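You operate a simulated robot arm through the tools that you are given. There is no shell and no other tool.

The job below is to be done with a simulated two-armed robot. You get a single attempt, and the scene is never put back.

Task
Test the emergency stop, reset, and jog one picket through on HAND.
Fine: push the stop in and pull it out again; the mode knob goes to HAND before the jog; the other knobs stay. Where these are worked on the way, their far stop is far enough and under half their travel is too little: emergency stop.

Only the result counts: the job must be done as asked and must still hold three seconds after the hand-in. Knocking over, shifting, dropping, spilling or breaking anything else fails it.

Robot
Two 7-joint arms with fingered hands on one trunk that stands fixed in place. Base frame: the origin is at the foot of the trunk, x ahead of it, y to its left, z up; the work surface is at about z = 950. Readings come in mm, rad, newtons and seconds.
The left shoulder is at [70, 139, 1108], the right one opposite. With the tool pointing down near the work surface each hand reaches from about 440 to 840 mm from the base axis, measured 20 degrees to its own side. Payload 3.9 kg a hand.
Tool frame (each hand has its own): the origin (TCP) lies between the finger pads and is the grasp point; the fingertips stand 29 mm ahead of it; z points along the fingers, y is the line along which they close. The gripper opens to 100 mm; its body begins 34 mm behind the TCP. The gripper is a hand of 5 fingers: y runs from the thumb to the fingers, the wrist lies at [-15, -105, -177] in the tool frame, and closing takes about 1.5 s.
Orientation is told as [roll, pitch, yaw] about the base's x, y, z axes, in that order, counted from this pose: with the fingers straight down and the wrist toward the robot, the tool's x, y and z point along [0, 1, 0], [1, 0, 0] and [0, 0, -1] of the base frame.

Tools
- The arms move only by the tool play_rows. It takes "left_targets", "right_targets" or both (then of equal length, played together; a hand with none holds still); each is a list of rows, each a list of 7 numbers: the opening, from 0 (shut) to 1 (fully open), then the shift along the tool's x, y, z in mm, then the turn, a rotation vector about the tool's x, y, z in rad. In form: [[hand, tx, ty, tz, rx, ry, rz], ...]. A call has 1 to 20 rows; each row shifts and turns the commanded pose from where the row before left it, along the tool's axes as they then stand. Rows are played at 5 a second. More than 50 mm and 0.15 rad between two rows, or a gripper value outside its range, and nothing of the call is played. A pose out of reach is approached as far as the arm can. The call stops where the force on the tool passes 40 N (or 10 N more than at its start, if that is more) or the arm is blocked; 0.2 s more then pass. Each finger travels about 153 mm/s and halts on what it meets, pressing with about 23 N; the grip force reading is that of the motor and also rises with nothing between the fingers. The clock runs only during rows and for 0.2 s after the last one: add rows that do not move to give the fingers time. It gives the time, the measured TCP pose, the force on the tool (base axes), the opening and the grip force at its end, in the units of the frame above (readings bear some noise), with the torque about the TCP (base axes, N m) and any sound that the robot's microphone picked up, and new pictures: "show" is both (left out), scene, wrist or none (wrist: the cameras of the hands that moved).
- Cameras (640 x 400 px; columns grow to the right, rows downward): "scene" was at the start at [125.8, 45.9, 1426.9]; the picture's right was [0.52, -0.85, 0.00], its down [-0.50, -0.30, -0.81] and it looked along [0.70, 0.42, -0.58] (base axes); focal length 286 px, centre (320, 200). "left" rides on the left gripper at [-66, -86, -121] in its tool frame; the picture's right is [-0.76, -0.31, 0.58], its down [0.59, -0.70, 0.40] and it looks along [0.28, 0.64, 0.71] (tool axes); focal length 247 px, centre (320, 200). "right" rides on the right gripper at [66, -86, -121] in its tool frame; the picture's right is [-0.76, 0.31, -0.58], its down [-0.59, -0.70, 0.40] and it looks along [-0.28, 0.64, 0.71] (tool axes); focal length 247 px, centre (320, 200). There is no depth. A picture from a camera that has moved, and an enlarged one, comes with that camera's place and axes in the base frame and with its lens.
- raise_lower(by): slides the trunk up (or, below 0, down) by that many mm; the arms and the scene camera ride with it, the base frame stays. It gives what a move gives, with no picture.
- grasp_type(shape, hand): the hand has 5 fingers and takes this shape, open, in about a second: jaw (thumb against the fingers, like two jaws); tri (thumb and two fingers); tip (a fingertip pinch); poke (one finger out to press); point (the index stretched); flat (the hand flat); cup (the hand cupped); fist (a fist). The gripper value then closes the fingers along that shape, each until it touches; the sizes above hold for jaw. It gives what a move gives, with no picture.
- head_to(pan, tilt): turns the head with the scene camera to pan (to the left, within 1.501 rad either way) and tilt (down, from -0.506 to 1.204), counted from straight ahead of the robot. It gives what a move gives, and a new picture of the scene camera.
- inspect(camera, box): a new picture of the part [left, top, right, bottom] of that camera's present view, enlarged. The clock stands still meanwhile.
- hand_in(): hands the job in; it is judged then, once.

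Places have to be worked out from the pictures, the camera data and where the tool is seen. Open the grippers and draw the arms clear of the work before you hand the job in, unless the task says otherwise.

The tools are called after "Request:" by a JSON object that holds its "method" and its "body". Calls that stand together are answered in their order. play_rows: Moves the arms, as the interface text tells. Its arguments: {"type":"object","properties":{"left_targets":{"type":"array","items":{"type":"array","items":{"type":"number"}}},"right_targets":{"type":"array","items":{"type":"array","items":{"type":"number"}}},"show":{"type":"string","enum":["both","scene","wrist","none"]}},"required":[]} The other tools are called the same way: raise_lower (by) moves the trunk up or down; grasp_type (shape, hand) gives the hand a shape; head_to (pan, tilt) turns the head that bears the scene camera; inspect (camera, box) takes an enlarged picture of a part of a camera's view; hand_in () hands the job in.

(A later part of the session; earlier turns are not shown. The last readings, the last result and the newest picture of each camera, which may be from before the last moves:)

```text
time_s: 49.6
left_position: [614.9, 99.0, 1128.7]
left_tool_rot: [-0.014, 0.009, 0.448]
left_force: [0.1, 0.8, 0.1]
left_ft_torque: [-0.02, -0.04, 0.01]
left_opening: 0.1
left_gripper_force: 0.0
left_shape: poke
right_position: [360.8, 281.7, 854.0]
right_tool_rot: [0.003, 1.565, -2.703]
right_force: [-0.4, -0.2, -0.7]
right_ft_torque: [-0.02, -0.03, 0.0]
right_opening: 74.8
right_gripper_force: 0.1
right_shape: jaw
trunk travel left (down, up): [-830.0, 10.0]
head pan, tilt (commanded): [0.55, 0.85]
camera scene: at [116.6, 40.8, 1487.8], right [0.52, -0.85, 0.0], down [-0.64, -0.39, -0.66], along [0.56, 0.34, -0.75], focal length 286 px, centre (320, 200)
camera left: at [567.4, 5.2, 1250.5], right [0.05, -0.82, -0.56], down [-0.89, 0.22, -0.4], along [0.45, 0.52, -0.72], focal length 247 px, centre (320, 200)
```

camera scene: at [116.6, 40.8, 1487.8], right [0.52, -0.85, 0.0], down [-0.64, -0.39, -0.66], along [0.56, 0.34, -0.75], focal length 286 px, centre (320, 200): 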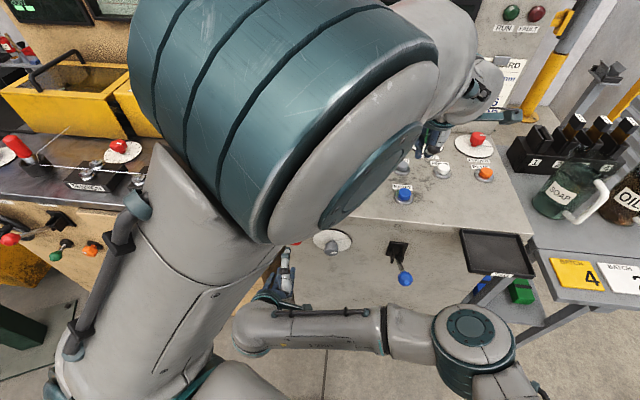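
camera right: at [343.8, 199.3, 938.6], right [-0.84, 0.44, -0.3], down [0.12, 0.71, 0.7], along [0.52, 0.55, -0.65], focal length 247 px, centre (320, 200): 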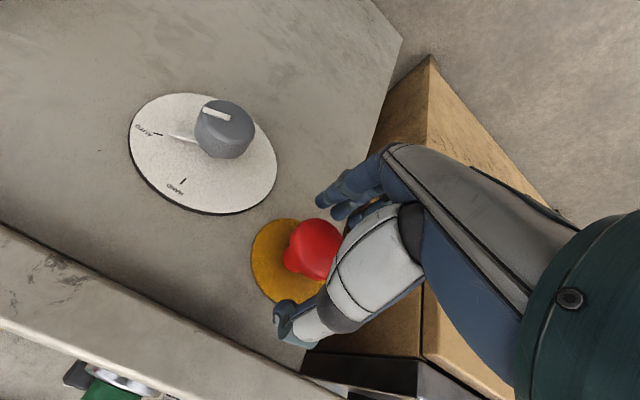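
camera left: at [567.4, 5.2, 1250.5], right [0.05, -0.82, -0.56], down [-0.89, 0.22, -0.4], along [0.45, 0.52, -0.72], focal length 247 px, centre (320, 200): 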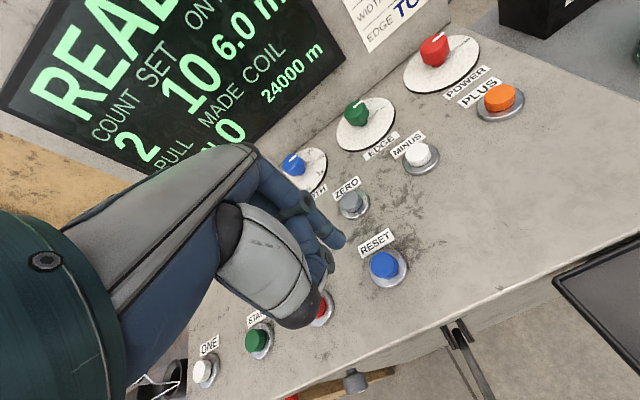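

I'll move the left hand back to the left and up so it clears the camera view of the mode knob.

Request:
{"method": "play_rows", "body": {"left_targets": [[0, 38, 0, -22, 0, 0, 0], [0, 38, 0, -22, 0, 0, 0], [0, 38, 0, -22, 0, 0, 0], [0, 38, 0, -22, 0, 0, 0], [0, 38, 0, -22, 0, 0, 0], [0, 38, 0, -22, 0, 0, 0], [0, 38, 0, -22, 0, 0, 0], [0, 38, 0, -22, 0, 0, 0], [0, 38, 0, -22, 0, 0, 0], [0, 38, 0, -22, 0, 0, 0]], "show": "both"}}

Request:
{"method": "inspect", "body": {"camera": "scene", "box": [250, 190, 410, 290]}}

Request:
{"method": "inspect", "body": {"camera": "right", "box": [80, 60, 380, 300]}}

```text
time_s: 51.9
left_position: [451.6, 439.9, 1345.4]
left_tool_rot: [0.003, -0.001, 0.435]
left_force: [0.4, 0.5, 0.4]
left_ft_torque: [-0.01, 0.01, 0.04]
left_opening: 0.2
left_gripper_force: 0.0
left_shape: poke
right_position: [360.1, 283.2, 855.1]
right_tool_rot: [0.173, 1.566, -2.533]
right_force: [1.0, -0.4, 0.4]
right_ft_torque: [0.02, -0.02, -0.01]
right_opening: 74.7
right_gripper_force: 0.0
right_shape: jaw
trunk travel left (down, up): [-830.0, 10.0]
head pan, tilt (commanded): [0.55, 0.85]
camera scene: at [116.3, 42.3, 1487.7], right [0.52, -0.85, 0.0], down [-0.64, -0.39, -0.66], along [0.56, 0.34, -0.75], focal length 286 px, centre (320, 200)
camera left: at [401.1, 344.7, 1465.5], right [0.04, -0.81, -0.58], down [-0.89, 0.24, -0.4], along [0.46, 0.53, -0.71], focal length 247 px, centre (320, 200)
```

scene: 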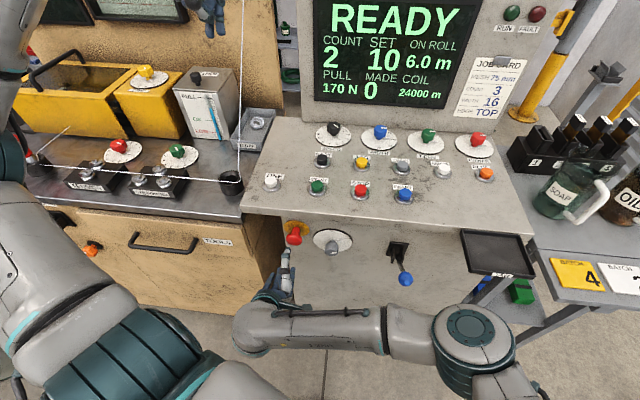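
left: 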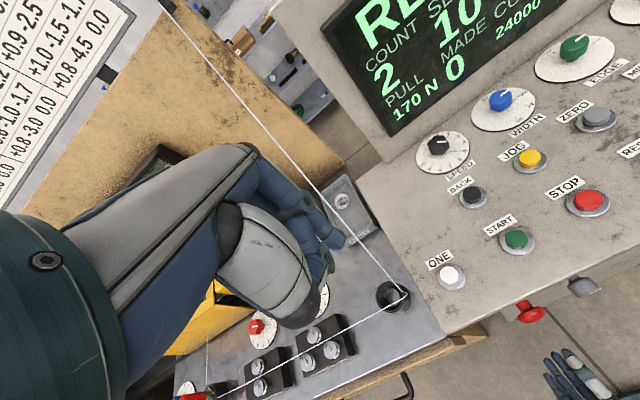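

```text
4.00 times, centred on (330, 240) of scene
camera zoom: at [116.3, 42.3, 1487.7], right [0.52, -0.85, 0.0], down [-0.64, -0.39, -0.66], along [0.56, 0.34, -0.75], focal length 1146 px, centre (280, 40)
```

zoom: 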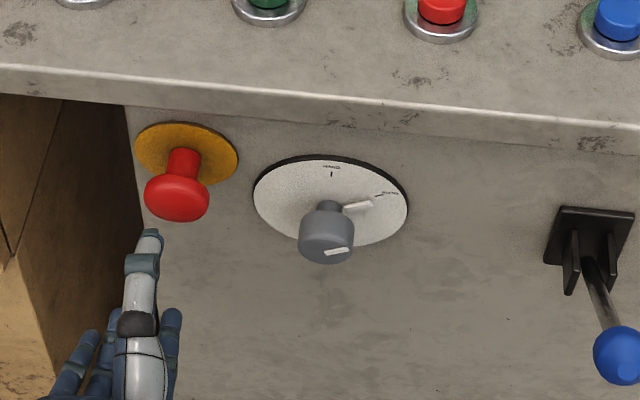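

```text
1.67 times, centred on (230, 180) of right
camera zoom: at [279.6, 172.9, 940.2], right [-0.84, 0.44, -0.3], down [0.12, 0.7, 0.7], along [0.52, 0.56, -0.65], focal length 412 px, centre (470, 233)
```

zoom: 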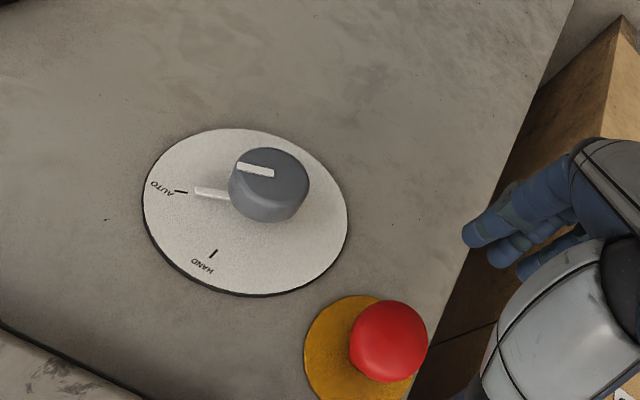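

READY is showing and the view is clear. The mode knob's axis is at about l=0, z=812 in console axes with its front face near f=533, and HAND is about 60° counter-clockwise from AUTO. I'll move the right hand in front of it.

Request:
{"method": "play_rows", "body": {"right_targets": [[0.7, 25.5, 10.5, 0, 0, 0, 0], [0.65, 25.5, 10.5, 0, 0, 0, 0], [0.65, 25.5, 11, 0, 0, 0, 0], [0.65, 25.5, 11, 0, 0, 0, 0], [0.65, 0, 0, 20, 0, 0, 0], [0.65, 0, 0, 0, 0, 0, 0]], "show": "both"}}

Request:
{"method": "inspect", "body": {"camera": "scene", "box": [250, 190, 410, 290]}}

Request:
{"method": "inspect", "body": {"camera": "right", "box": [190, 100, 430, 310]}}

```text
time_s: 53.2
left_position: [452.5, 440.2, 1343.9]
left_tool_rot: [0.004, -0.002, 0.436]
left_force: [-0.3, 0.6, 0.0]
left_ft_torque: [-0.02, 0.04, -0.02]
left_opening: 0.0
left_gripper_force: 0.0
left_shape: poke
right_position: [421.9, 197.4, 810.9]
right_tool_rot: [-0.061, 1.563, -2.764]
right_force: [-0.7, 0.4, 0.2]
right_ft_torque: [0.04, -0.01, 0.03]
right_opening: 65.1
right_gripper_force: 0.1
right_shape: jaw
trunk travel left (down, up): [-830.0, 10.0]
head pan, tilt (commanded): [0.55, 0.85]
camera scene: at [117.4, 40.8, 1487.7], right [0.52, -0.85, 0.0], down [-0.64, -0.39, -0.66], along [0.56, 0.35, -0.75], focal length 286 px, centre (320, 200)
camera right: at [341.6, 87.3, 895.7], right [-0.84, 0.44, -0.3], down [0.12, 0.7, 0.7], along [0.52, 0.56, -0.65], focal length 247 px, centre (320, 200)
```

scene: 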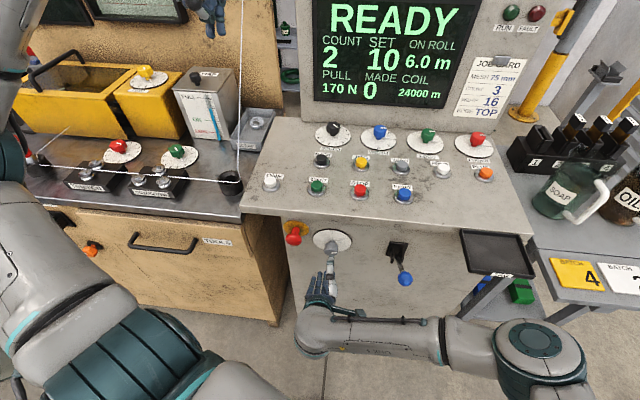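
right: 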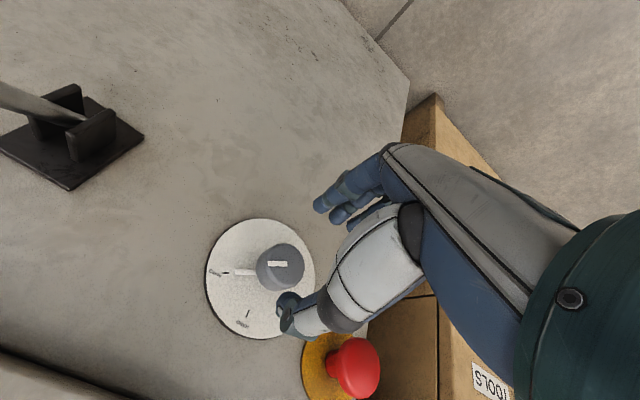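

```text
4.00 times, centred on (330, 240) of scene
camera zoom: at [117.4, 40.8, 1487.7], right [0.52, -0.85, 0.0], down [-0.64, -0.39, -0.66], along [0.56, 0.35, -0.75], focal length 1146 px, centre (280, 40)
```

zoom: 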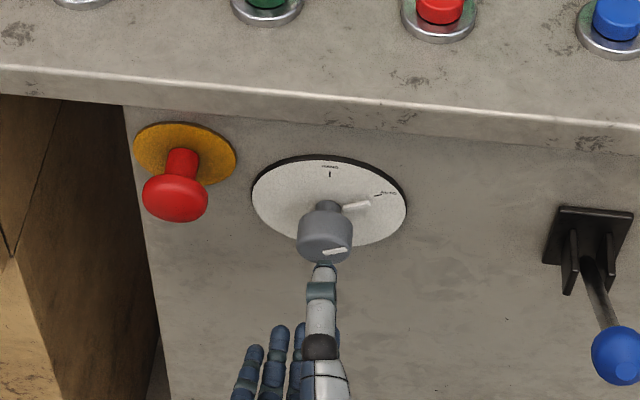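

```text
1.90 times, centred on (310, 205) of right
camera zoom: at [341.6, 87.3, 895.7], right [-0.84, 0.44, -0.3], down [0.12, 0.7, 0.7], along [0.52, 0.56, -0.65], focal length 470 px, centre (339, 190)
```

zoom: 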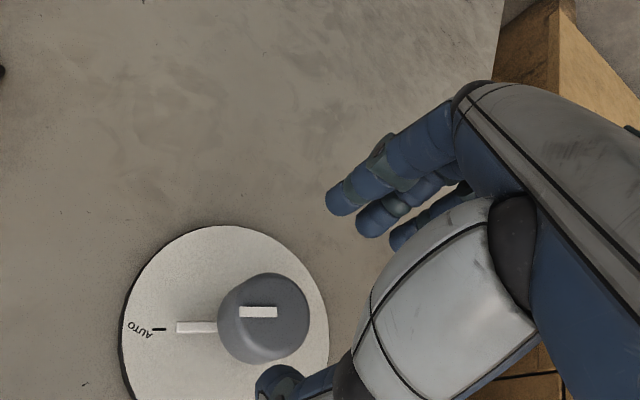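

The hand is aligned with the knob axis to within a couple of millimetres. I'll advance so the fingertips straddle the knob.

Request:
{"method": "play_rows", "body": {"right_targets": [[0.65, 0, -1, 14, 0, 0, 0], [0.65, 0, 0, 14, 0, 0, 0], [0.65, 0, 0, 13, 0, 0, 0], [0.65, 0, 0, 10, 0, 0, 0], [0.65, 0, 0, 9, 0, 0, 0], [0.65, 0, 0, 0, 0, 0, 0]], "show": "wrist"}}

Request:
{"method": "inspect", "body": {"camera": "scene", "box": [270, 200, 390, 275]}}

Request:
{"method": "inspect", "body": {"camera": "right", "box": [190, 100, 430, 310]}}

```text
time_s: 54.6
left_position: [451.9, 438.2, 1345.4]
left_tool_rot: [0.004, -0.001, 0.434]
left_force: [0.5, 0.7, 0.6]
left_ft_torque: [0.03, 0.01, 0.02]
left_opening: 0.1
left_gripper_force: 0.1
left_shape: poke
right_position: [476.2, 222.3, 811.5]
right_tool_rot: [-0.017, 1.563, -2.721]
right_force: [-0.3, -0.3, -0.5]
right_ft_torque: [-0.02, 0.0, 0.03]
right_opening: 65.2
right_gripper_force: 0.0
right_shape: jaw
trunk travel left (down, up): [-830.0, 10.0]
head pan, tilt (commanded): [0.55, 0.85]
camera right: at [396.1, 111.4, 897.8], right [-0.84, 0.44, -0.3], down [0.12, 0.7, 0.7], along [0.52, 0.56, -0.65], focal length 247 px, centre (320, 200)
```

right: 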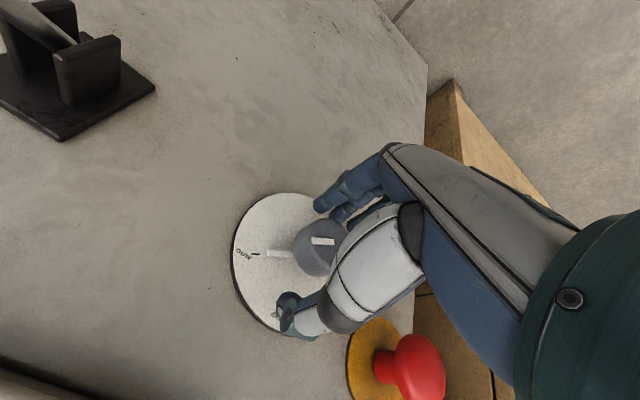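

```text
5.33 times, centred on (330, 238) of scene
camera zoom: at [117.4, 41.2, 1487.7], right [0.52, -0.85, 0.0], down [-0.64, -0.39, -0.66], along [0.56, 0.34, -0.75], focal length 1527 px, centre (267, 0)
```

zoom: 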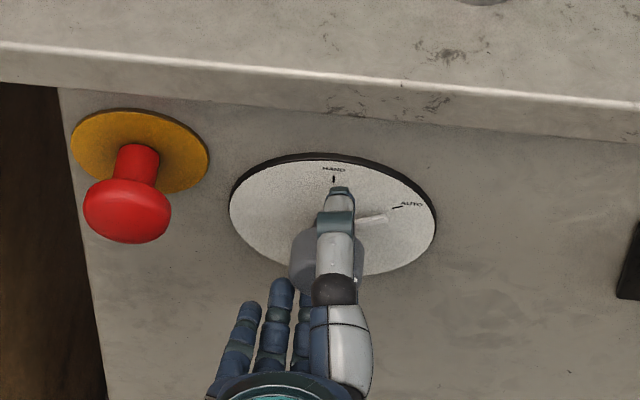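

```text
1.90 times, centred on (310, 205) of right
camera zoom: at [396.1, 111.4, 897.8], right [-0.84, 0.44, -0.3], down [0.12, 0.7, 0.7], along [0.52, 0.56, -0.65], focal length 470 px, centre (339, 190)
```

zoom: 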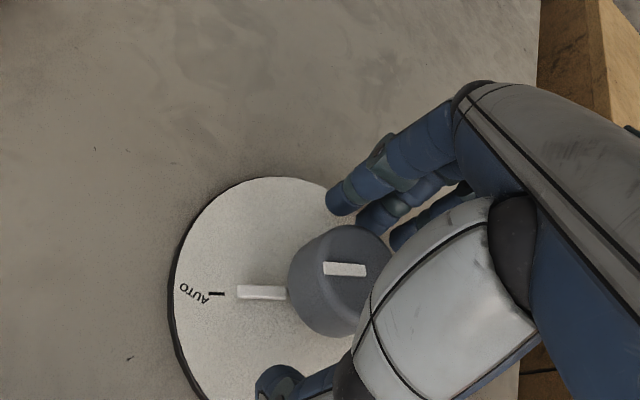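

The thumb is above the knob and the fingers below, with slight clearance from the dial. I'll close the grip on the knob.

Request:
{"method": "play_rows", "body": {"right_targets": [[0.5, -2, 0, 1, 0, 0, 0], [0.3, 0, 0, 0, 0, 0, 0], [0.1, 0, 0, 0, 0, 0, 0], [0, 0, 0, 0, 0, 0, 0], [0, 0, 0, 0, 0, 0, 0], [0, 0, 0, 0, 0, 0, 0], [0, 0, 0, 0, 0, 0, 0], [0, 0, 0, 0, 0, 0, 0]], "show": "wrist"}}

Request:
{"method": "inspect", "body": {"camera": "scene", "box": [270, 200, 390, 275]}}

Request:
{"method": "inspect", "body": {"camera": "right", "box": [190, 100, 430, 310]}}

```text
time_s: 56.5
left_position: [452.5, 438.8, 1344.9]
left_tool_rot: [0.003, -0.001, 0.433]
left_force: [0.6, 0.3, -0.1]
left_ft_torque: [0.01, 0.01, -0.01]
left_opening: 0.2
left_gripper_force: 0.1
left_shape: poke
right_position: [476.3, 224.6, 813.5]
right_tool_rot: [-0.027, 1.563, -2.731]
right_force: [2.2, -1.1, 0.6]
right_ft_torque: [-0.01, 0.02, -0.03]
right_opening: 30.2
right_gripper_force: 22.6
right_shape: jaw
trunk travel left (down, up): [-830.0, 10.0]
head pan, tilt (commanded): [0.55, 0.85]
camera right: at [395.8, 113.3, 898.3], right [-0.84, 0.44, -0.3], down [0.12, 0.7, 0.7], along [0.52, 0.56, -0.65], focal length 247 px, centre (320, 200)
```

right: 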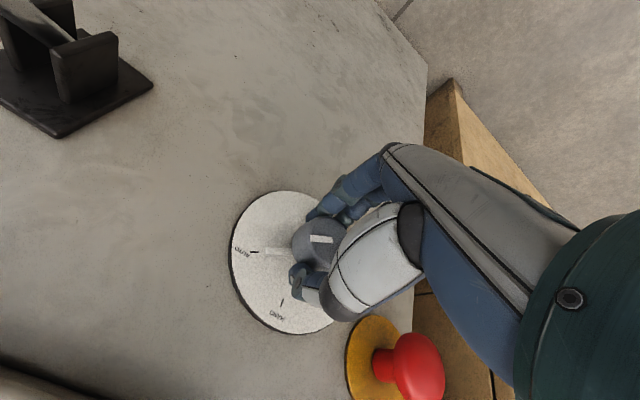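

```text
5.33 times, centred on (330, 238) of scene
camera zoom: at [117.7, 40.9, 1487.7], right [0.52, -0.85, 0.0], down [-0.64, -0.39, -0.66], along [0.56, 0.34, -0.75], focal length 1527 px, centre (267, 0)
```

zoom: 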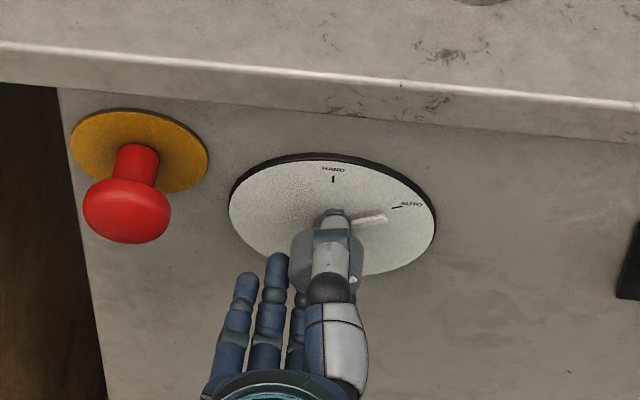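

```text
1.90 times, centred on (310, 205) of right
camera zoom: at [395.8, 113.3, 898.3], right [-0.84, 0.44, -0.3], down [0.12, 0.7, 0.7], along [0.52, 0.56, -0.65], focal length 470 px, centre (339, 190)
```

zoom: 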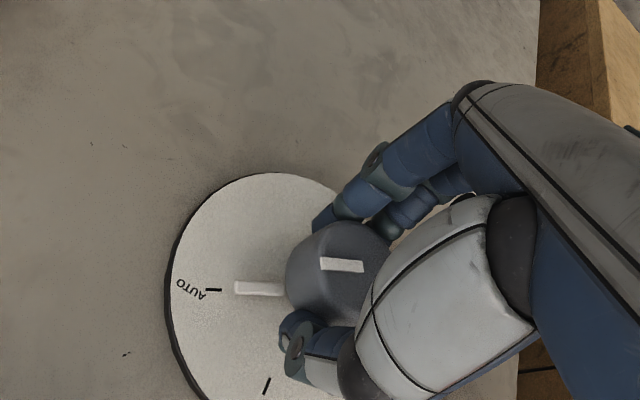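

The grip on the knob is firm. I'll turn it counter-clockwise, first half-way, checking that the pointer follows.

Request:
{"method": "play_rows", "body": {"right_targets": [[0, 0, 0, 0, 0, 0, -0.13], [0, 0, 0, 0, 0, 0, -0.13], [0, 0, 0, 0, 0, 0, -0.13], [0, 0, 0, 0, 0, 0, -0.13], [0, 0, 0, 0, 0, 0, 0]], "show": "wrist"}}

Request:
{"method": "inspect", "body": {"camera": "scene", "box": [270, 200, 390, 275]}}

Request:
{"method": "inspect", "body": {"camera": "right", "box": [190, 100, 430, 310]}}

```text
time_s: 57.6
left_position: [453.3, 439.8, 1344.4]
left_tool_rot: [0.004, 0.0, 0.433]
left_force: [0.1, 0.1, 0.1]
left_ft_torque: [-0.03, -0.04, -0.01]
left_opening: 0.0
left_gripper_force: 0.1
left_shape: poke
right_position: [475.8, 224.3, 813.3]
right_tool_rot: [1.56, 1.048, -1.142]
right_force: [4.5, 4.4, 2.0]
right_ft_torque: [0.04, 0.0, 0.04]
right_opening: 29.9
right_gripper_force: 23.1
right_shape: jaw
trunk travel left (down, up): [-830.0, 10.0]
head pan, tilt (commanded): [0.55, 0.85]
camera right: at [373.1, 160.9, 919.9], right [-0.74, 0.21, -0.64], down [0.0, 0.95, 0.31], along [0.67, 0.23, -0.7], focal length 247 px, centre (320, 200)
```

right: 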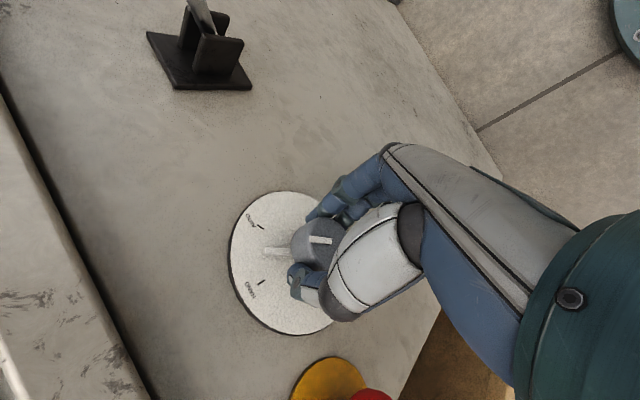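

```text
5.33 times, centred on (330, 238) of scene
camera zoom: at [118.0, 41.8, 1487.6], right [0.52, -0.85, 0.0], down [-0.64, -0.39, -0.66], along [0.56, 0.34, -0.75], focal length 1527 px, centre (267, 0)
```

zoom: 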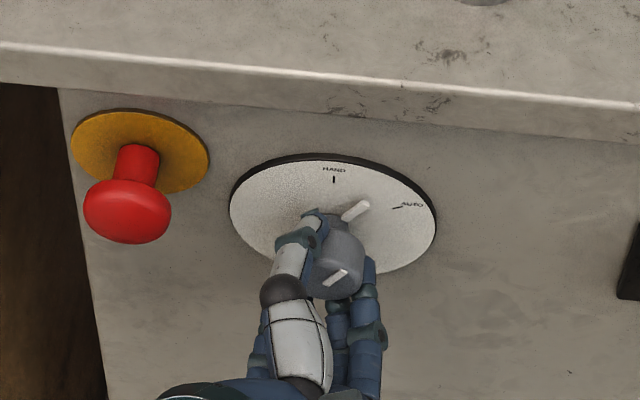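

```text
1.90 times, centred on (310, 205) of right
camera zoom: at [373.1, 160.9, 919.9], right [-0.74, 0.21, -0.64], down [0.0, 0.95, 0.31], along [0.67, 0.23, -0.7], focal length 470 px, centre (339, 190)
```

zoom: 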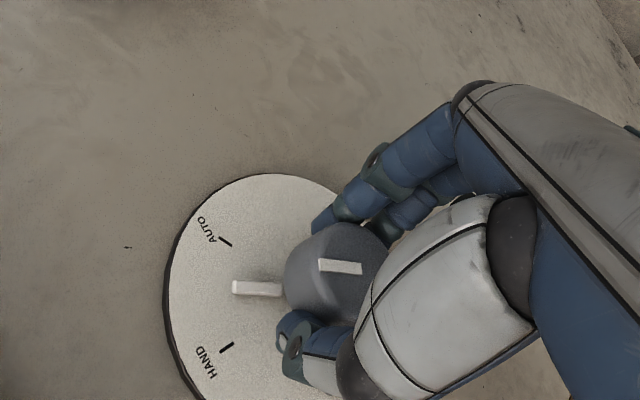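

The pointer follows and is half-way between AUTO and HAND. I'll continue to HAND.

Request:
{"method": "play_rows", "body": {"right_targets": [[0, 0, 0, 0, 0, 0, -0.13], [0, 0, 0, 0, 0, 0, -0.13], [0, 0, 0, 0, 0, 0, -0.13], [0, 0, 0, 0, 0, 0, -0.135], [0, 0, 0, 0, 0, 0, 0]], "show": "wrist"}}

Request:
{"method": "inspect", "body": {"camera": "scene", "box": [270, 200, 390, 275]}}

Request:
{"method": "inspect", "body": {"camera": "right", "box": [190, 100, 430, 310]}}

```text
time_s: 58.8
left_position: [451.0, 438.4, 1345.8]
left_tool_rot: [0.003, 0.0, 0.435]
left_force: [-1.1, -1.2, -0.9]
left_ft_torque: [-0.01, 0.0, 0.01]
left_opening: 0.1
left_gripper_force: 0.0
left_shape: poke
right_position: [527.8, 141.0, 788.3]
right_tool_rot: [1.557, 0.411, -1.241]
right_force: [-0.6, -0.1, -0.3]
right_ft_torque: [-0.02, 0.0, 0.01]
right_opening: 22.7
right_gripper_force: 23.1
right_shape: jaw
trunk travel left (down, up): [-830.0, 10.0]
head pan, tilt (commanded): [0.55, 0.85]
stopped in row 5 (right hand): the arm was blocked; the commanded pose is now the measured one
camera right: at [397.6, 150.5, 882.7], right [-0.56, -0.17, -0.81], down [0.08, 0.96, -0.26], along [0.82, -0.21, -0.53], focal length 247 px, centre (320, 200)
```

right: 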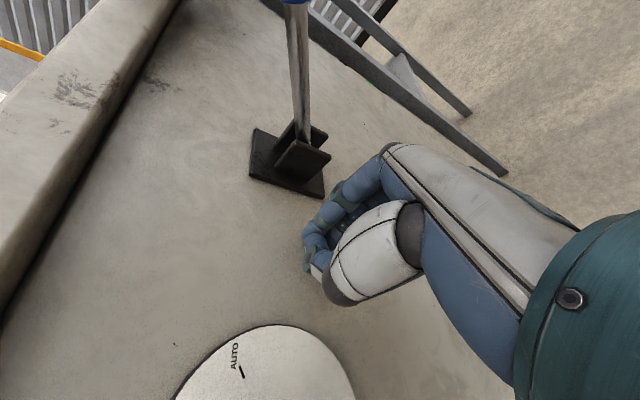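

```text
5.33 times, centred on (330, 238) of scene
camera zoom: at [116.3, 40.8, 1487.8], right [0.52, -0.85, 0.0], down [-0.64, -0.39, -0.66], along [0.56, 0.34, -0.75], focal length 1527 px, centre (267, 0)
```

zoom: 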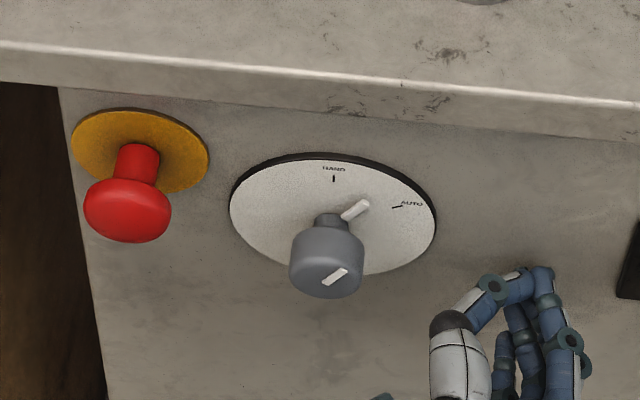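

```text
1.90 times, centred on (310, 205) of right
camera zoom: at [397.6, 150.5, 882.7], right [-0.56, -0.17, -0.81], down [0.08, 0.96, -0.26], along [0.82, -0.21, -0.53], focal length 470 px, centre (339, 190)
```

zoom: 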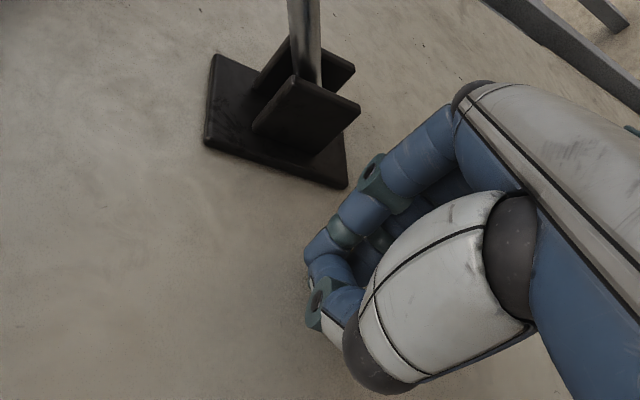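

The hand slipped off the knob and jumped sideways to about l=-97. The arm was blocked, presumably with its fingertips against the panel. I'll look at the whole scene before doing anything.

Request:
{"method": "inspect", "body": {"camera": "scene", "box": [0, 0, 640, 400]}}

Request:
{"method": "inspect", "body": {"camera": "scene", "box": [300, 180, 500, 320]}}

```text
1.00 times, centred on (320, 200) of scene (not enlarged: the box is as wide or as high as the picture)
camera zoom: at [116.3, 40.8, 1487.8], right [0.52, -0.85, 0.0], down [-0.64, -0.39, -0.66], along [0.56, 0.34, -0.75], focal length 286 px, centre (320, 200)
```

zoom: 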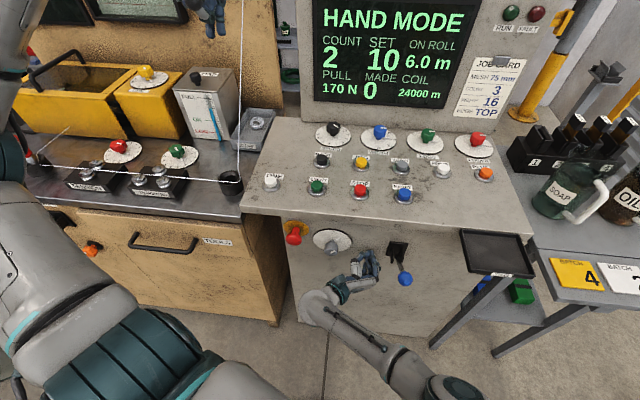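

```text
2.86 times, centred on (400, 250) of scene
camera zoom: at [116.3, 40.8, 1487.8], right [0.52, -0.85, 0.0], down [-0.64, -0.39, -0.66], along [0.56, 0.34, -0.75], focal length 818 px, centre (91, 57)
```

zoom: 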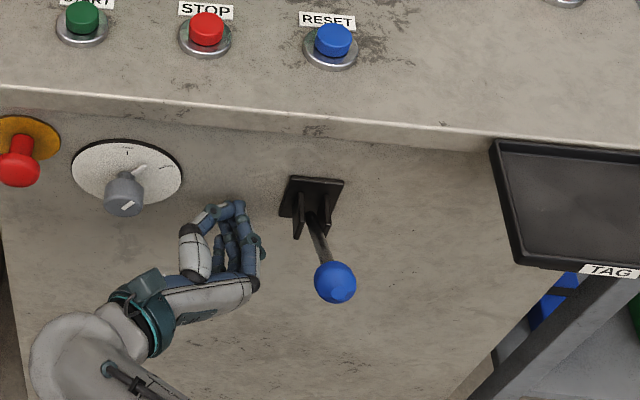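

The display already reads HAND MODE, though the pointer is only about half-way. The lever and everything else look undisturbed. I'll back the hand straight off the panel.

Request:
{"method": "play_rows", "body": {"right_targets": [[0, 0, 0, -10, 0, 0, 0], [0, 0, 0, -15, 0, 0, 0], [0, 0, 0, -20, 0, 0, 0], [0, 0, 0, -20, 0, 0, 0], [0, 0, 0, -20, 0, 0, 0]], "show": "both"}}

```text
time_s: 60.0
left_position: [452.1, 439.2, 1344.2]
left_tool_rot: [0.004, -0.002, 0.436]
left_force: [-0.2, 0.2, 0.1]
left_ft_torque: [0.05, 0.0, -0.01]
left_opening: 0.0
left_gripper_force: 0.0
left_shape: poke
right_position: [445.9, 115.9, 790.3]
right_tool_rot: [1.555, 0.417, -1.238]
right_force: [1.0, 0.3, 0.3]
right_ft_torque: [-0.02, 0.05, 0.01]
right_opening: 22.8
right_gripper_force: 22.8
right_shape: jaw
trunk travel left (down, up): [-830.0, 10.0]
head pan, tilt (commanded): [0.55, 0.85]
camera scene: at [117.1, 41.3, 1487.7], right [0.52, -0.85, 0.0], down [-0.64, -0.39, -0.66], along [0.56, 0.34, -0.75], focal length 286 px, centre (320, 200)
camera right: at [317.0, 124.6, 884.5], right [-0.56, -0.17, -0.81], down [0.08, 0.96, -0.26], along [0.82, -0.21, -0.53], focal length 247 px, centre (320, 200)
```

scene: 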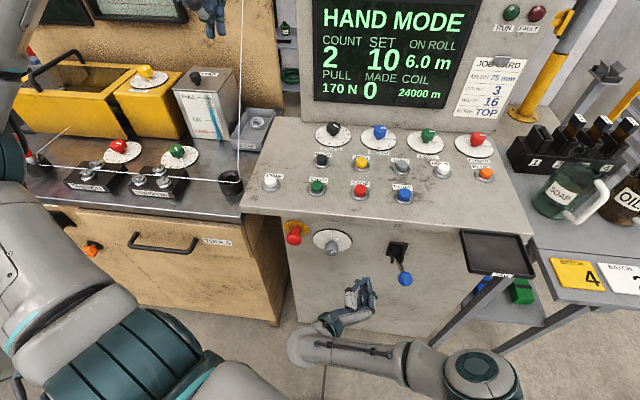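
right: 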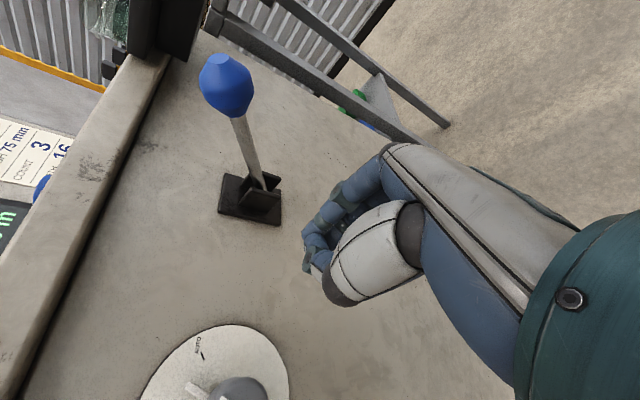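

The hand is clear of the panel. I'll rotate it back to the palm-up orientation (y down) that worked earlier.

Request:
{"method": "play_rows", "body": {"right_targets": [[0, 0, 0, 0, 0.0084, -0.0095, 0.1436], [0, 0, 0, 0, 0.0084, -0.0095, 0.1436], [0, 0, 0, 0, 0.0084, -0.0095, 0.1436], [0, 0, 0, 0, 0.0084, -0.0095, 0.1436], [0, 0, 0, 0, 0.0084, -0.0095, 0.1436], [0, 0, 0, 0, 0.0084, -0.0095, 0.1436], [0, 0, 0, 0, 0.0084, -0.0095, 0.1436], [0, 0, 0, 0, 0.0084, -0.0095, 0.1436]], "show": "both"}}

```text
time_s: 61.8
left_position: [451.9, 438.3, 1344.5]
left_tool_rot: [0.003, -0.001, 0.435]
left_force: [0.4, -0.7, -0.5]
left_ft_torque: [0.02, 0.0, -0.01]
left_opening: 0.0
left_gripper_force: 0.0
left_shape: poke
right_position: [445.9, 116.0, 789.1]
right_tool_rot: [-2.971, 1.573, 0.606]
right_force: [0.5, 0.0, -0.2]
right_ft_torque: [0.0, -0.03, 0.0]
right_opening: 23.0
right_gripper_force: 23.1
right_shape: jaw
trunk travel left (down, up): [-830.0, 10.0]
head pan, tilt (commanded): [0.55, 0.85]
camera scene: at [117.5, 40.4, 1487.7], right [0.52, -0.85, 0.0], down [-0.64, -0.39, -0.66], along [0.56, 0.35, -0.75], focal length 286 px, centre (320, 200)
camera right: at [363.6, 5.7, 874.2], right [-0.84, 0.44, -0.31], down [0.11, 0.7, 0.7], along [0.53, 0.56, -0.64], focal length 247 px, centre (320, 200)
```

scene: 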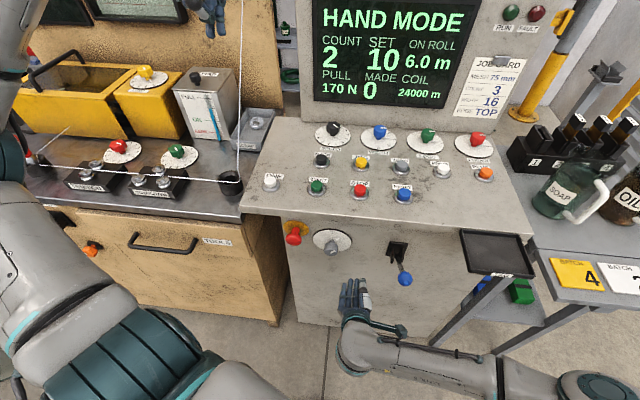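
right: 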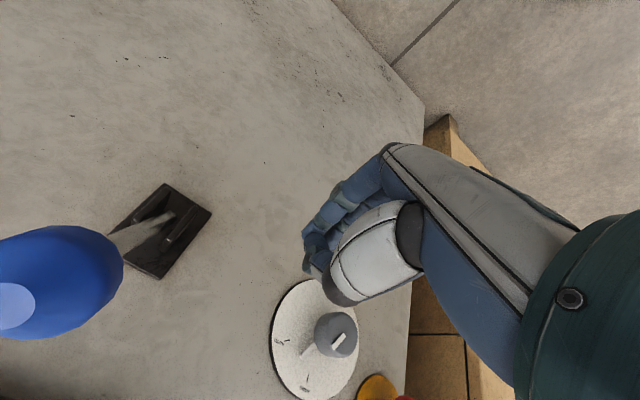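

The orientation is back to palm-up. I'll move left and up in front of the knob again with the hand opened.

Request:
{"method": "play_rows", "body": {"right_targets": [[0.2, -21, -5.75, 0, 0, 0, 0], [0.45, -21, -5.75, 0, 0, 0, 0], [0.65, -21, -5.75, 0, 0, 0, 0], [0.65, -21, -5.75, 0, 0, 0, 0], [0.65, 0, 0, 10, 0, 0, 0], [0.65, 0, 0, 0, 0, 0, 0]], "show": "wrist"}}

Request:
{"method": "inspect", "body": {"camera": "scene", "box": [270, 200, 390, 275]}}

Request:
{"method": "inspect", "body": {"camera": "right", "box": [190, 190, 370, 340]}}

```text
time_s: 63.2
left_position: [452.2, 438.7, 1345.2]
left_tool_rot: [0.004, -0.001, 0.435]
left_force: [-0.1, 0.1, 0.3]
left_ft_torque: [-0.01, -0.03, 0.01]
left_opening: 0.1
left_gripper_force: 0.1
left_shape: poke
right_position: [418.7, 197.7, 811.6]
right_tool_rot: [1.613, 1.567, -1.094]
right_force: [-0.7, 0.2, 0.7]
right_ft_torque: [0.0, 0.0, 0.01]
right_opening: 65.0
right_gripper_force: 0.1
right_shape: jaw
trunk travel left (down, up): [-830.0, 10.0]
head pan, tilt (commanded): [0.55, 0.85]
camera right: at [337.7, 87.3, 896.3], right [-0.84, 0.44, -0.31], down [0.11, 0.7, 0.7], along [0.53, 0.55, -0.64], focal length 247 px, centre (320, 200)
```

right: 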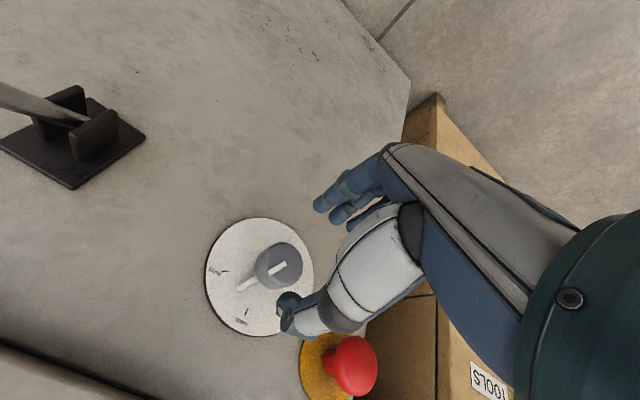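

```text
5.33 times, centred on (330, 238) of scene
camera zoom: at [117.3, 41.2, 1487.7], right [0.52, -0.85, 0.0], down [-0.64, -0.39, -0.66], along [0.56, 0.34, -0.75], focal length 1527 px, centre (267, 0)
```

zoom: 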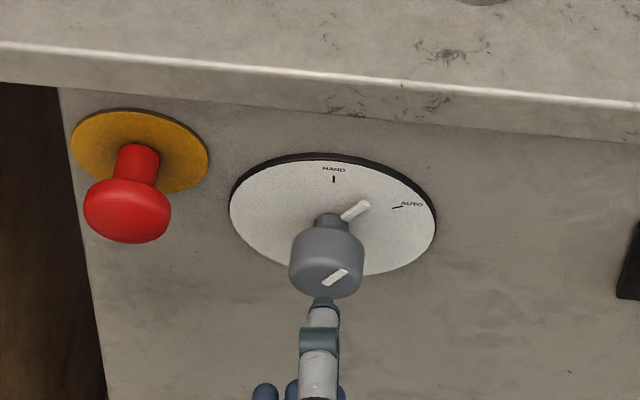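

```text
2.67 times, centred on (280, 265) of right
camera zoom: at [337.7, 87.3, 896.3], right [-0.84, 0.44, -0.31], down [0.11, 0.7, 0.7], along [0.53, 0.55, -0.64], focal length 659 px, centre (427, 27)
```

zoom: 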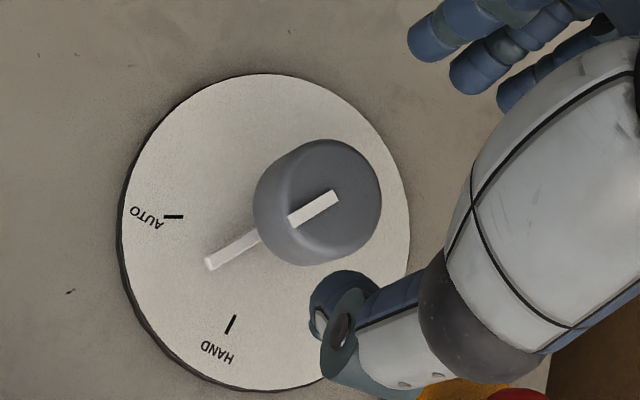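

The pointer is at about 32° from HAND. I'll pre-roll the hand slightly clockwise so the remaining turn stays within the range that worked, then advance onto the knob.

Request:
{"method": "play_rows", "body": {"right_targets": [[0.65, 0, 0, 0, 0, 0, 0.14], [0.65, 0, 0, 14, 0, 0, 0], [0.65, 0, 0, 14, 0, 0, 0], [0.65, 0, 0, 14, 0, 0, 0], [0.65, 0, 0, 11, 0, 0, 0], [0.65, 0, 0, 9, 0, 0, 0], [0.65, 0, 0, 0, 0, 0, 0]], "show": "wrist"}}

Request:
{"method": "inspect", "body": {"camera": "scene", "box": [270, 200, 390, 275]}}

Request:
{"method": "inspect", "body": {"camera": "right", "box": [190, 100, 430, 310]}}

```text
time_s: 64.8
left_position: [452.4, 439.0, 1344.5]
left_tool_rot: [0.004, -0.002, 0.435]
left_force: [-0.1, 0.0, -0.8]
left_ft_torque: [-0.03, 0.03, 0.0]
left_opening: 0.0
left_gripper_force: 0.1
left_shape: poke
right_position: [477.2, 220.2, 812.1]
right_tool_rot: [-1.574, 1.436, 2.004]
right_force: [-0.1, 0.2, -0.5]
right_ft_torque: [0.02, 0.02, 0.0]
right_opening: 64.6
right_gripper_force: 0.0
right_shape: jaw
trunk travel left (down, up): [-830.0, 10.0]
head pan, tilt (commanded): [0.55, 0.85]
camera right: at [399.6, 100.4, 887.2], right [-0.86, 0.48, -0.2], down [0.16, 0.61, 0.78], along [0.49, 0.63, -0.6], focal length 247 px, centre (320, 200)
```

right: 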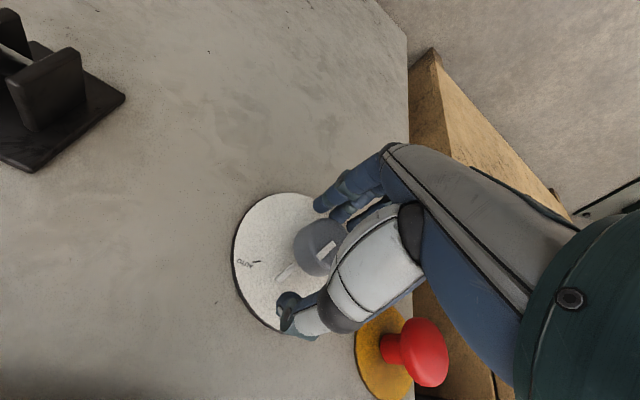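

```text
5.33 times, centred on (330, 238) of scene
camera zoom: at [117.4, 41.1, 1487.7], right [0.52, -0.85, 0.0], down [-0.64, -0.39, -0.66], along [0.56, 0.34, -0.75], focal length 1527 px, centre (267, 0)
```

zoom: 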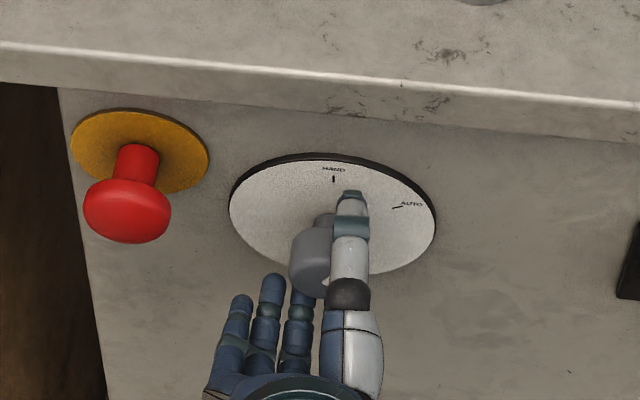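

```text
1.90 times, centred on (310, 205) of right
camera zoom: at [399.6, 100.4, 887.2], right [-0.86, 0.48, -0.2], down [0.16, 0.61, 0.78], along [0.49, 0.63, -0.6], focal length 470 px, centre (339, 190)
```

zoom: 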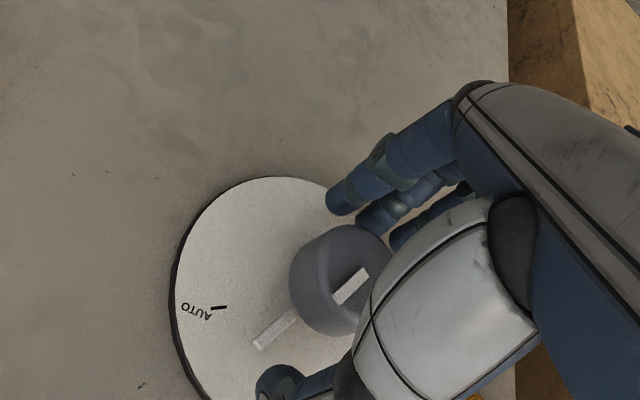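

The hand is about 4 mm right of the knob axis, so I'll shift it left and close the grip.

Request:
{"method": "play_rows", "body": {"right_targets": [[0.6, -4, 0.6, 1, 0, 0, 0], [0.4, 0, 0, 0, 0, 0, 0], [0.2, 0, 0, 0, 0, 0, 0], [0, 0, 0, 0, 0, 0, 0], [0, 0, 0, 0, 0, 0, 0], [0, 0, 0, 0, 0, 0, 0], [0, 0, 0, 0, 0, 0, 0], [0, 0, 0, 0, 0, 0, 0]], "show": "wrist"}}

Request:
{"method": "inspect", "body": {"camera": "scene", "box": [270, 200, 390, 275]}}

```text
time_s: 66.6
left_position: [452.7, 439.7, 1345.8]
left_tool_rot: [0.003, -0.001, 0.432]
left_force: [-0.4, 0.7, -0.1]
left_ft_torque: [-0.02, -0.01, 0.03]
left_opening: 0.0
left_gripper_force: 0.2
left_shape: poke
right_position: [473.9, 226.2, 811.3]
right_tool_rot: [-1.571, 1.435, 2.005]
right_force: [-0.5, 0.1, 0.1]
right_ft_torque: [0.01, 0.04, -0.01]
right_opening: 27.8
right_gripper_force: 23.4
right_shape: jaw
trunk travel left (down, up): [-830.0, 10.0]
head pan, tilt (commanded): [0.55, 0.85]
camera right: at [398.1, 105.6, 886.7], right [-0.86, 0.48, -0.2], down [0.16, 0.61, 0.78], along [0.49, 0.63, -0.6], focal length 247 px, centre (320, 200)
```

right: 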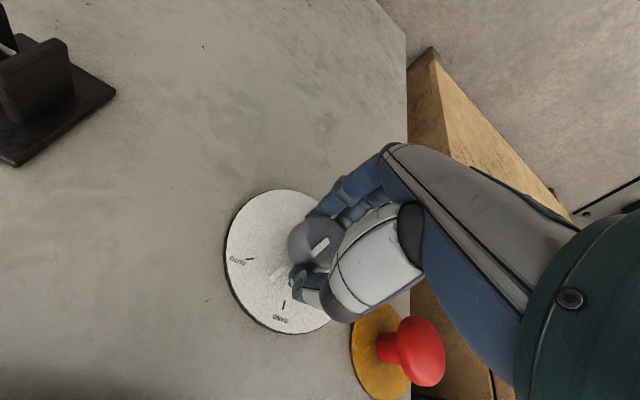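

```text
5.33 times, centred on (330, 238) of scene
camera zoom: at [117.5, 41.1, 1487.7], right [0.52, -0.85, 0.0], down [-0.64, -0.39, -0.66], along [0.56, 0.34, -0.75], focal length 1527 px, centre (267, 0)
```

zoom: 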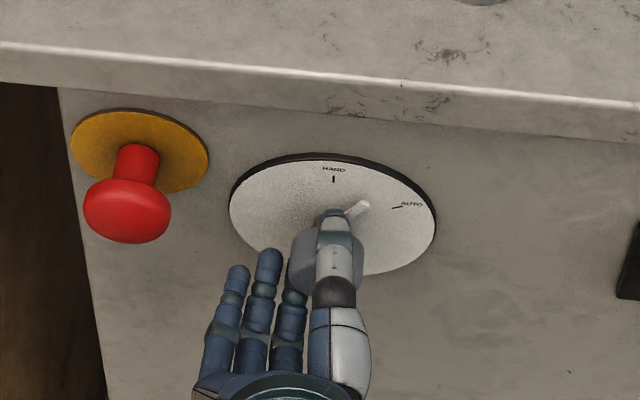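

The grip is good. I'll turn CCW in small increments and check part way.

Request:
{"method": "play_rows", "body": {"right_targets": [[0, 0, 0, 0, 0, 0, -0.1], [0, 0, 0, 0, 0, 0, -0.1], [0, 0, 0, 0, 0, 0, -0.1], [0, 0, 0, 0, 0, 0, -0.08], [0, 0, 0, 0, 0, 0, 0]], "show": "none"}}

Request:
{"method": "inspect", "body": {"camera": "scene", "box": [270, 200, 390, 275]}}

Request:
{"method": "inspect", "body": {"camera": "right", "box": [190, 100, 430, 310]}}

```text
time_s: 67.8
left_position: [453.3, 439.0, 1345.1]
left_tool_rot: [0.002, -0.002, 0.435]
left_force: [-0.1, 0.0, 0.8]
left_ft_torque: [0.01, 0.02, 0.0]
left_opening: 0.1
left_gripper_force: 0.0
left_shape: poke
right_position: [473.4, 228.0, 811.4]
right_tool_rot: [1.575, 1.326, -1.133]
right_force: [3.8, 1.2, 3.3]
right_ft_torque: [0.04, -0.03, 0.0]
right_opening: 27.8
right_gripper_force: 23.0
right_shape: jaw
trunk travel left (down, up): [-830.0, 10.0]
head pan, tilt (commanded): [0.55, 0.85]
```

```text
5.33 times, centred on (330, 238) of scene
camera zoom: at [117.6, 41.1, 1487.7], right [0.52, -0.85, 0.0], down [-0.64, -0.39, -0.66], along [0.56, 0.34, -0.75], focal length 1527 px, centre (267, 0)
```

zoom: 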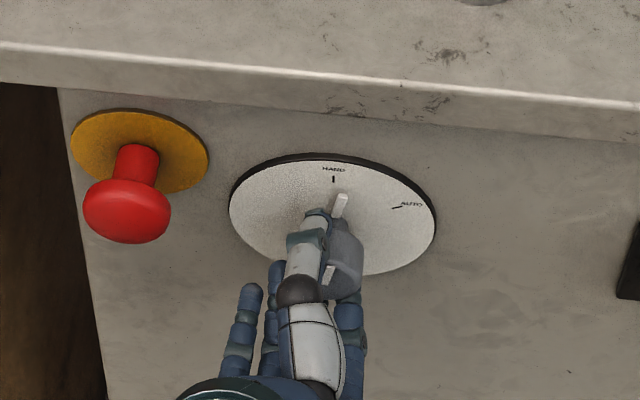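

```text
1.90 times, centred on (310, 205) of right
camera zoom: at [383.3, 136.8, 909.2], right [-0.8, 0.36, -0.48], down [0.05, 0.84, 0.54], along [0.6, 0.41, -0.69], focal length 470 px, centre (339, 190)
```

zoom: 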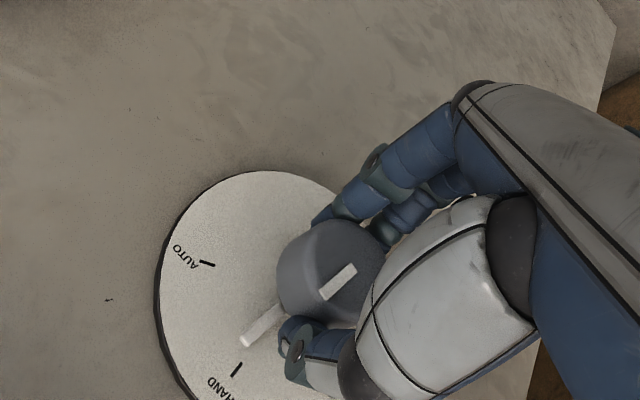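

The pointer is within about 8° of HAND. I'll make one more small turn to land on the mark.

Request:
{"method": "play_rows", "body": {"right_targets": [[0, 0, 0, 0, 0, 0, -0.07], [0, 0, 0, 0, 0, 0, -0.07], [0, 0, 0, 0, 0, 0, 0]], "show": "none"}}

Request:
{"method": "inspect", "body": {"camera": "scene", "box": [270, 200, 390, 275]}}

Request:
{"method": "inspect", "body": {"camera": "right", "box": [190, 100, 430, 310]}}

```text
time_s: 68.6
left_position: [452.7, 438.9, 1345.7]
left_tool_rot: [0.003, -0.002, 0.435]
left_force: [-0.2, 0.3, -0.1]
left_ft_torque: [-0.01, 0.01, -0.01]
left_opening: 0.0
left_gripper_force: 0.2
left_shape: poke
right_position: [475.4, 226.6, 812.2]
right_tool_rot: [1.568, 1.187, -1.139]
right_force: [0.4, 0.1, 0.3]
right_ft_torque: [-0.01, -0.01, 0.02]
right_opening: 27.7
right_gripper_force: 23.2
right_shape: jaw
trunk travel left (down, up): [-830.0, 10.0]
head pan, tilt (commanded): [0.55, 0.85]
```

```text
5.33 times, centred on (330, 238) of scene
camera zoom: at [117.5, 41.1, 1487.7], right [0.52, -0.85, 0.0], down [-0.64, -0.39, -0.66], along [0.56, 0.34, -0.75], focal length 1527 px, centre (267, 0)
```

zoom: 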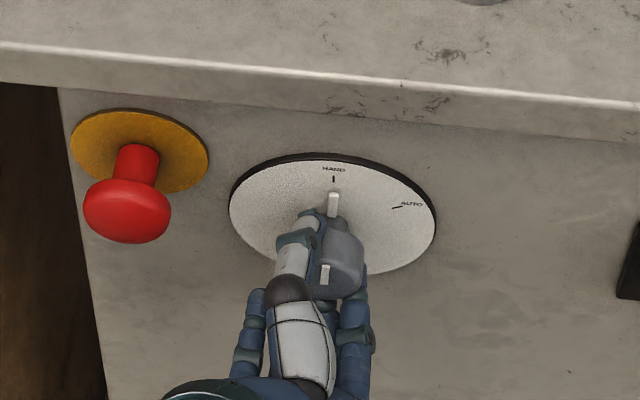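

```text
1.90 times, centred on (310, 205) of right
camera zoom: at [377.6, 149.9, 914.6], right [-0.77, 0.29, -0.57], down [0.02, 0.9, 0.43], along [0.64, 0.32, -0.7], focal length 470 px, centre (339, 190)
```

zoom: 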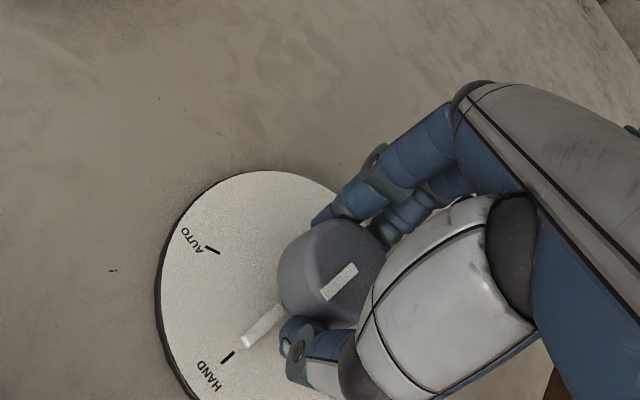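

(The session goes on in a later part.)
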